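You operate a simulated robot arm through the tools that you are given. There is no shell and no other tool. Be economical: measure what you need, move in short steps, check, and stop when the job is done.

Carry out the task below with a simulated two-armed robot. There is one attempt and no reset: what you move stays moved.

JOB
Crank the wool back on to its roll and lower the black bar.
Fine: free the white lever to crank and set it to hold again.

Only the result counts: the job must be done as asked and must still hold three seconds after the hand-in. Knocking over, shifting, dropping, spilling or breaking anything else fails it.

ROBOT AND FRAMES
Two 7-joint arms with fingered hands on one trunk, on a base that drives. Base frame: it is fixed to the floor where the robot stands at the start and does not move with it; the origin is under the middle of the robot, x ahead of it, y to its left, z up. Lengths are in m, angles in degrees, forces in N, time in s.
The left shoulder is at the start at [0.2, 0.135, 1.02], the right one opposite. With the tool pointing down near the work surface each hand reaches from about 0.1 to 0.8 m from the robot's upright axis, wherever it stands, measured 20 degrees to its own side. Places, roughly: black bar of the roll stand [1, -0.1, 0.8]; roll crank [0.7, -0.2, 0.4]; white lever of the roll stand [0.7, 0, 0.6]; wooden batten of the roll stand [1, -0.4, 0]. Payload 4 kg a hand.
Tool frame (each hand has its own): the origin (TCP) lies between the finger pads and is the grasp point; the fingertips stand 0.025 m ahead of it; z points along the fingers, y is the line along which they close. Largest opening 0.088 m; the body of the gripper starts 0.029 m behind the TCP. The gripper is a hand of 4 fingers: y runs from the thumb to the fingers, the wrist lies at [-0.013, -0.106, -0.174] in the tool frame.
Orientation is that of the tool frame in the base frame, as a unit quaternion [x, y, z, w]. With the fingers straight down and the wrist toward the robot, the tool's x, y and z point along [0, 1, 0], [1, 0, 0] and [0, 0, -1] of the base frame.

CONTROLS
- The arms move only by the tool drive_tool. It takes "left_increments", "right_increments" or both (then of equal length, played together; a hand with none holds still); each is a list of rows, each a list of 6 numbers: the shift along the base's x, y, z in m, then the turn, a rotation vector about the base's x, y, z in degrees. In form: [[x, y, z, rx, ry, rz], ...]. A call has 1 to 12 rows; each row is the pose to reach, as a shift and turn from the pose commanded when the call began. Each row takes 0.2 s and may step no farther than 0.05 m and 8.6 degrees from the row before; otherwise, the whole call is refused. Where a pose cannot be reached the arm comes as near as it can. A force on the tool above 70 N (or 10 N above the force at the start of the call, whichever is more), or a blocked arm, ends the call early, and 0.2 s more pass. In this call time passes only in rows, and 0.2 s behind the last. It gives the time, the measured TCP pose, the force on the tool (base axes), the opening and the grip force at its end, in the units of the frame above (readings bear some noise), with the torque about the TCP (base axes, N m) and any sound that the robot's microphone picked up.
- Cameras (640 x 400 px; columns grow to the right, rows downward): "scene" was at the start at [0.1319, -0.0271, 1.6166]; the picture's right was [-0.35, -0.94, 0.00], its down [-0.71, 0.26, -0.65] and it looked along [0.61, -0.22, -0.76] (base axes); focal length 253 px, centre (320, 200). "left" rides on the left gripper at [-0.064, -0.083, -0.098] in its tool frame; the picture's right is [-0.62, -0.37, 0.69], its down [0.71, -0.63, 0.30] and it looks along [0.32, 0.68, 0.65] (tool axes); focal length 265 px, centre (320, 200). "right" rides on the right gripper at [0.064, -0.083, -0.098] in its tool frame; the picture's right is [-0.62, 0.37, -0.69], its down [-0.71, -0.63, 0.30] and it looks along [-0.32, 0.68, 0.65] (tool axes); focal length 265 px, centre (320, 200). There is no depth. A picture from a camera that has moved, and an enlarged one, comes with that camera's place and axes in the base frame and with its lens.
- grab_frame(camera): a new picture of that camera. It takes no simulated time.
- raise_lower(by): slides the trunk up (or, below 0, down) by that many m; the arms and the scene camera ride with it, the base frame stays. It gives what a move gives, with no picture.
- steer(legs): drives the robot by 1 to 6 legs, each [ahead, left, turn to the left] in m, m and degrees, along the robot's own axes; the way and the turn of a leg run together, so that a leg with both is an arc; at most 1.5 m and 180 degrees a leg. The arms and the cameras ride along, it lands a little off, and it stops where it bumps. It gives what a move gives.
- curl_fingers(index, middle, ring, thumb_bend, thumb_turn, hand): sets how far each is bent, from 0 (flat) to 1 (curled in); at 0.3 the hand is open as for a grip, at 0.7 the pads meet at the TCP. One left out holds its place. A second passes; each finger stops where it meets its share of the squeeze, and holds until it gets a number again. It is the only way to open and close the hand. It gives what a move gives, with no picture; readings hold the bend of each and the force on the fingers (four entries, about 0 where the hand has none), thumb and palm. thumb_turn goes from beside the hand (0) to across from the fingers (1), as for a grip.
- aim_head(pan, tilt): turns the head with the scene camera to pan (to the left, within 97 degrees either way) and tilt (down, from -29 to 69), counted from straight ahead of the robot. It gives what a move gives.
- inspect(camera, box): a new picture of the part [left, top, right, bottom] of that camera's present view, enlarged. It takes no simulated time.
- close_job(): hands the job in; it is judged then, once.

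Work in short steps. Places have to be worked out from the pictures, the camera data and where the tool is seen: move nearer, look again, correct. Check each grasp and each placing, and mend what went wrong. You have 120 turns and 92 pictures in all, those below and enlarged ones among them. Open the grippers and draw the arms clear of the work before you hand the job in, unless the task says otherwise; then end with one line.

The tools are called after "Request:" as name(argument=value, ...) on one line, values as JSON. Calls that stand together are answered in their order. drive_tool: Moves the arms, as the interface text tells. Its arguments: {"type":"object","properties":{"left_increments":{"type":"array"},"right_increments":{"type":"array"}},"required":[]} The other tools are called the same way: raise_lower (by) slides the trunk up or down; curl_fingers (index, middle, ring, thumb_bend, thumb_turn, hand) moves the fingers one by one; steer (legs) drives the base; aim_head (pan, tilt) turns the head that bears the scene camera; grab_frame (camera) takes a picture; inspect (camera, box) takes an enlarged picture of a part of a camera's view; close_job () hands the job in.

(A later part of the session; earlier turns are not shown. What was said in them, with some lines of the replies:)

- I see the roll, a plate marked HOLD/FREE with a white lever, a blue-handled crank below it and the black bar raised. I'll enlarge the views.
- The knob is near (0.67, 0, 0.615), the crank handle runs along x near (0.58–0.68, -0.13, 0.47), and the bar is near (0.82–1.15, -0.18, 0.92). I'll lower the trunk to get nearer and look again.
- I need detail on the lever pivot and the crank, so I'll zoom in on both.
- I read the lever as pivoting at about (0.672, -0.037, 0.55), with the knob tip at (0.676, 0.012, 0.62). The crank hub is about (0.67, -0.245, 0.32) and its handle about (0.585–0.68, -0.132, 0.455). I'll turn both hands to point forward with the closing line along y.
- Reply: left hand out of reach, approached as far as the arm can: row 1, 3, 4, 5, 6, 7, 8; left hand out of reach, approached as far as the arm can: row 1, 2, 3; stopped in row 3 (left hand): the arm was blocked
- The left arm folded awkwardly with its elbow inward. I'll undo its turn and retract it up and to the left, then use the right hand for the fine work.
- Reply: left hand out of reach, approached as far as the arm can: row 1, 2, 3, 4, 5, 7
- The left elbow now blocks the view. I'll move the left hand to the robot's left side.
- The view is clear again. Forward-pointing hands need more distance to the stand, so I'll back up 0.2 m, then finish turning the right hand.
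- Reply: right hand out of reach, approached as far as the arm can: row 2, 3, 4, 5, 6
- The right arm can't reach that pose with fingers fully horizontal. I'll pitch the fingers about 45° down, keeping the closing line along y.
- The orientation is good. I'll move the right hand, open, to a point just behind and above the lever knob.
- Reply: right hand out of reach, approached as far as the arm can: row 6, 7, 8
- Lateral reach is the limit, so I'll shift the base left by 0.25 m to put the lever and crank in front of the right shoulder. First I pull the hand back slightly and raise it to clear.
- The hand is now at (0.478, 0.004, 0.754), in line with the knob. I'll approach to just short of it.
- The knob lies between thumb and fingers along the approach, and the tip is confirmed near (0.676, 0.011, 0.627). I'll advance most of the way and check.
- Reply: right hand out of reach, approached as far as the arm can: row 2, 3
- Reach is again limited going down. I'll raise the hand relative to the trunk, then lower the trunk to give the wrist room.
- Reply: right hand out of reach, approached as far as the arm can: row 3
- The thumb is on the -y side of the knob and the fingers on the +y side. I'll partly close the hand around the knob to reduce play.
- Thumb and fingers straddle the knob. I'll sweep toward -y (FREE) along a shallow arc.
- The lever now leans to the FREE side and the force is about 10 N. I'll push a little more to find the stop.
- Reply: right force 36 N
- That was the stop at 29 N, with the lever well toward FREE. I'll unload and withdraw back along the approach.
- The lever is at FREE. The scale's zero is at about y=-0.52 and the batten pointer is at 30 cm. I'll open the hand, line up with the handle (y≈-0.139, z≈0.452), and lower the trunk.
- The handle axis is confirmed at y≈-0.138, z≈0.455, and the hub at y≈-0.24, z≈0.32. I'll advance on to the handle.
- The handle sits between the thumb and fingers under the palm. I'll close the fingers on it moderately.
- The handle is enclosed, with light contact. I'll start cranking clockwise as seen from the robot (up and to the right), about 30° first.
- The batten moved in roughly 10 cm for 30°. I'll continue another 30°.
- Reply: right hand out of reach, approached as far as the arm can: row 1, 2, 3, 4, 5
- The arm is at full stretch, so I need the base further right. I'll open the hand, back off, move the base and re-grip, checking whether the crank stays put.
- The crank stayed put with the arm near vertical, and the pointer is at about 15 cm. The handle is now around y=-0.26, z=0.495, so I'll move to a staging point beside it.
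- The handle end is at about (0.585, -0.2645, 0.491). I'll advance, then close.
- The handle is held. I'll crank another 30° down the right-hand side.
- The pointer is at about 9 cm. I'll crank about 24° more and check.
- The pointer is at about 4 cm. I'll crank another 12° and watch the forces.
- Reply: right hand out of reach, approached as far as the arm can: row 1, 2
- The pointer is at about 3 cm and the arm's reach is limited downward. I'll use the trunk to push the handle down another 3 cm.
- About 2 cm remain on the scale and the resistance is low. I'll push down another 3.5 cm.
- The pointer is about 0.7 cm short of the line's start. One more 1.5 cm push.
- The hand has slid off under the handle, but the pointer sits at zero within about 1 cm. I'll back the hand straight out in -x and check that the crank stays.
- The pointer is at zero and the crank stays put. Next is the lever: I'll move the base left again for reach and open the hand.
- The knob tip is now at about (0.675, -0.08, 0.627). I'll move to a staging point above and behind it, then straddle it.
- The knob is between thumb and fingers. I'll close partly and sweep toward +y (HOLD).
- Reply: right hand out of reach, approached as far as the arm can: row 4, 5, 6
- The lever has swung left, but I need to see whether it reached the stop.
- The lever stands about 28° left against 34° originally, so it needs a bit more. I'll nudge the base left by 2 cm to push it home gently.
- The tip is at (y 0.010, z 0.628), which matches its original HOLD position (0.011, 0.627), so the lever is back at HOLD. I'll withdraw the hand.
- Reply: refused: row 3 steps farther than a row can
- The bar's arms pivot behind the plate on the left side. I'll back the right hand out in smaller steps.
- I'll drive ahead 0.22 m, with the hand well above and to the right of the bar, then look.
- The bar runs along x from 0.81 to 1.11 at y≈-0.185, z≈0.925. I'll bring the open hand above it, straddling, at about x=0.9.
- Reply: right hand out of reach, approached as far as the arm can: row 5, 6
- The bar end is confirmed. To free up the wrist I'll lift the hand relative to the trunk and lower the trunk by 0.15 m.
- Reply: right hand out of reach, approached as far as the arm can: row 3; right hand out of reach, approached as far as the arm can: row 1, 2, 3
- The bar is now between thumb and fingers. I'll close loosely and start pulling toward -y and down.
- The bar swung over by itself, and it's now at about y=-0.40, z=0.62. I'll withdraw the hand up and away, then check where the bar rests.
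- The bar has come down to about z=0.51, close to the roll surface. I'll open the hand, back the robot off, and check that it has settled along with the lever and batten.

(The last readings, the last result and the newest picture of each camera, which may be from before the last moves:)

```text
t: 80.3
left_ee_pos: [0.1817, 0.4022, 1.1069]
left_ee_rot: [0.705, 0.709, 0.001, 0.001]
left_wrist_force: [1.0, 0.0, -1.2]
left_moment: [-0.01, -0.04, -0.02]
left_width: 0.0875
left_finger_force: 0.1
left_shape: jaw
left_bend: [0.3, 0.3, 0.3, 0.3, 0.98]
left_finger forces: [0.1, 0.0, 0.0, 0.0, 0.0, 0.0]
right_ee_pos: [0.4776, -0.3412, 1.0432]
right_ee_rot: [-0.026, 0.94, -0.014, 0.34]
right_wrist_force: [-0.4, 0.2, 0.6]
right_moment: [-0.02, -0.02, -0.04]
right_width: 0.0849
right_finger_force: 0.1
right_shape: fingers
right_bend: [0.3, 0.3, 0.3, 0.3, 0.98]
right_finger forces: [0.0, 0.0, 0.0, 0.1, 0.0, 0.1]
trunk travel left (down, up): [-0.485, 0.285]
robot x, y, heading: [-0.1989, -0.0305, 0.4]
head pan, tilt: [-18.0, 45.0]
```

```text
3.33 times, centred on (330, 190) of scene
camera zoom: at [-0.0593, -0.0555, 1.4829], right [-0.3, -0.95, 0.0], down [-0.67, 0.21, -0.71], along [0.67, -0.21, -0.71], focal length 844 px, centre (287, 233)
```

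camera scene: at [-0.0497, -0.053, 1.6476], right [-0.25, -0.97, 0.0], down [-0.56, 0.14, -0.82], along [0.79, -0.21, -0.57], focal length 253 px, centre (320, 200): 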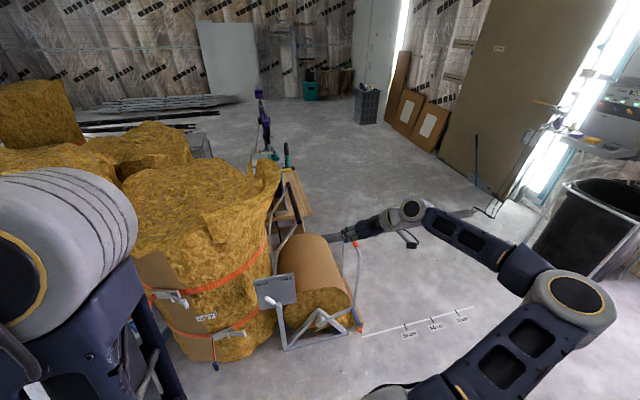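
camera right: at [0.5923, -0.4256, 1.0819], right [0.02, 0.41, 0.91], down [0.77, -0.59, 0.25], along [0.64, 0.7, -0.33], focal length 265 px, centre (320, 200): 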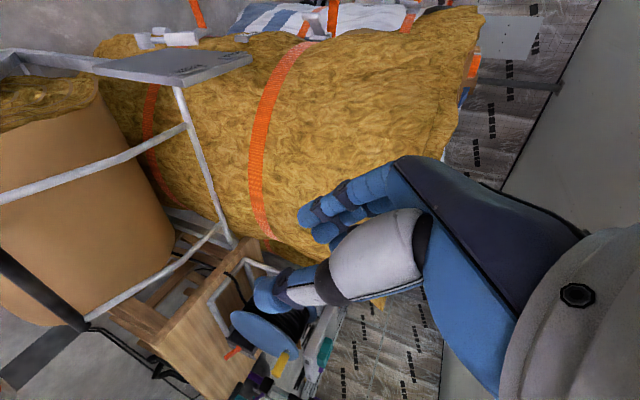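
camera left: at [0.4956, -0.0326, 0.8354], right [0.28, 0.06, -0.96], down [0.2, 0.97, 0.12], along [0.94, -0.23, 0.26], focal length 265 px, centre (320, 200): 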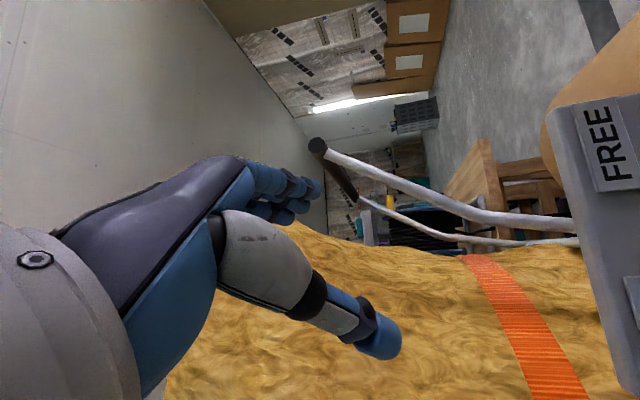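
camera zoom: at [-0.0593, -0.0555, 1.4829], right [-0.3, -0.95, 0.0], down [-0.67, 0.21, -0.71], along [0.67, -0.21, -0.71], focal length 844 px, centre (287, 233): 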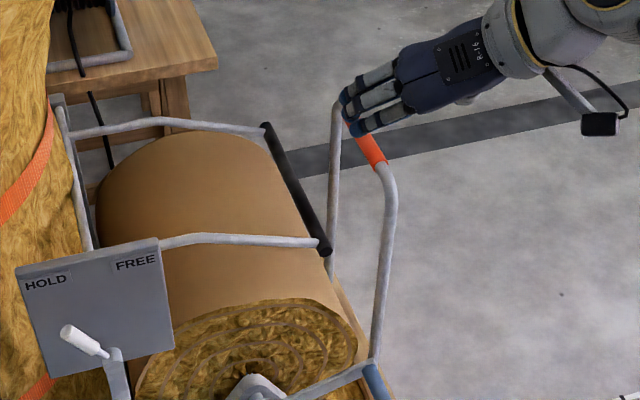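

The bar is at rest (z≈0.50, unchanged) and the lever is on HOLD. I'll check contact with the roll and the batten pointer once more.

Request:
aim_head(pan=-25, tilt=52)

Request:
inspect(camera="scene", box=[230, 70, 430, 210])

Request:
inspect(camera="right", box=[0, 0, 320, 400])

```text
t: 80.9
left_ee_pos: [0.1818, 0.4015, 1.1062]
left_ee_rot: [0.705, 0.709, 0.002, 0.001]
left_wrist_force: [0.4, -0.1, 0.5]
left_moment: [-0.01, 0.01, -0.01]
left_width: 0.0878
left_finger_force: 0.0
left_shape: jaw
left_bend: [0.3, 0.3, 0.3, 0.3, 0.98]
left_finger forces: [0.1, 0.0, 0.0, 0.0, 0.1, 0.0]
right_ee_pos: [0.4777, -0.3412, 1.0435]
right_ee_rot: [-0.026, 0.94, -0.014, 0.339]
right_wrist_force: [0.0, 0.0, 0.3]
right_moment: [-0.01, 0.01, 0.04]
right_width: 0.0844
right_finger_force: 0.1
right_shape: fingers
right_bend: [0.3, 0.3, 0.3, 0.3, 0.98]
right_finger forces: [0.0, 0.0, 0.0, 0.1, 0.0, 0.0]
trunk travel left (down, up): [-0.485, 0.285]
robot x, y, heading: [-0.1944, -0.027, 0.3]
head pan, tilt: [-25.0, 52.0]
```

```text
2.86 times, centred on (330, 140) of scene
camera zoom: at [-0.0684, -0.0621, 1.4733], right [-0.42, -0.91, 0.0], down [-0.72, 0.33, -0.62], along [0.56, -0.26, -0.79], focal length 723 px, centre (291, 371)
```

zoom: 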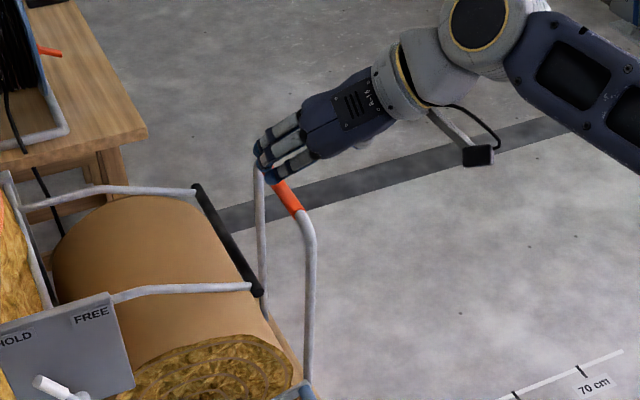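

```text
1.00 times, centred on (160, 200) of right (not enlarged: the box is as wide or as high as the picture)
camera zoom: at [0.3705, -0.4281, 1.082], right [0.02, 0.41, 0.91], down [0.77, -0.59, 0.25], along [0.64, 0.7, -0.33], focal length 265 px, centre (480, 200)
```

zoom: 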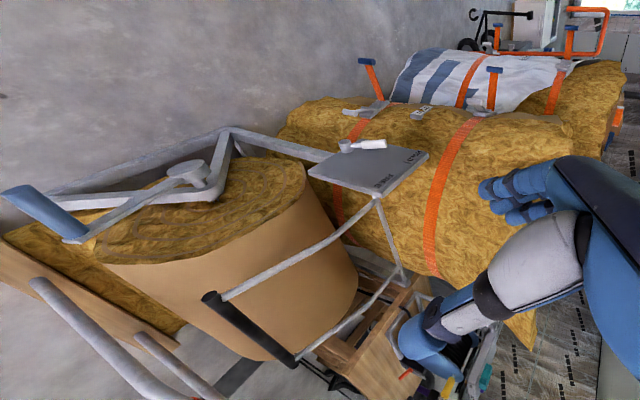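

The bar lies at the roll's upper right side, and gravity has taken it to its rest. One last check of the batten pointer and the lever.

Request:
inspect(camera="scene", box=[230, 150, 430, 290])

```text
2.86 times, centred on (330, 220) of scene
camera zoom: at [-0.0684, -0.0621, 1.4733], right [-0.42, -0.91, 0.0], down [-0.72, 0.33, -0.62], along [0.56, -0.26, -0.79], focal length 723 px, centre (291, 143)
```

zoom: 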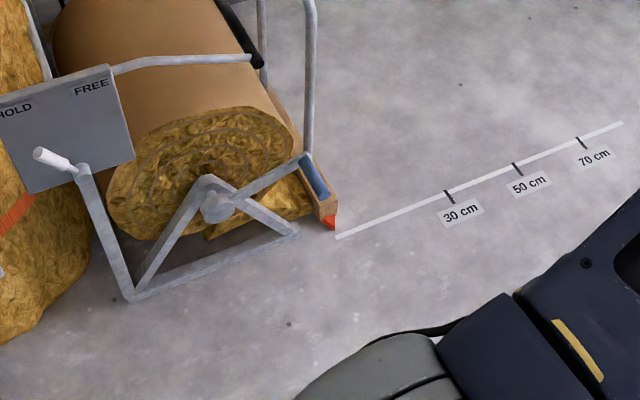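

The batten is at zero, the lever on HOLD and the bar lowered, with both hands open and clear. I'm handing in.

Request:
close_job()

```text
The job is handed in.
```

The wool is cranked back to the 0 mark (within about 1 cm), the white lever is back on HOLD, and the black bar is down at the upper right of the roll, though I didn't press it to check that it touches.
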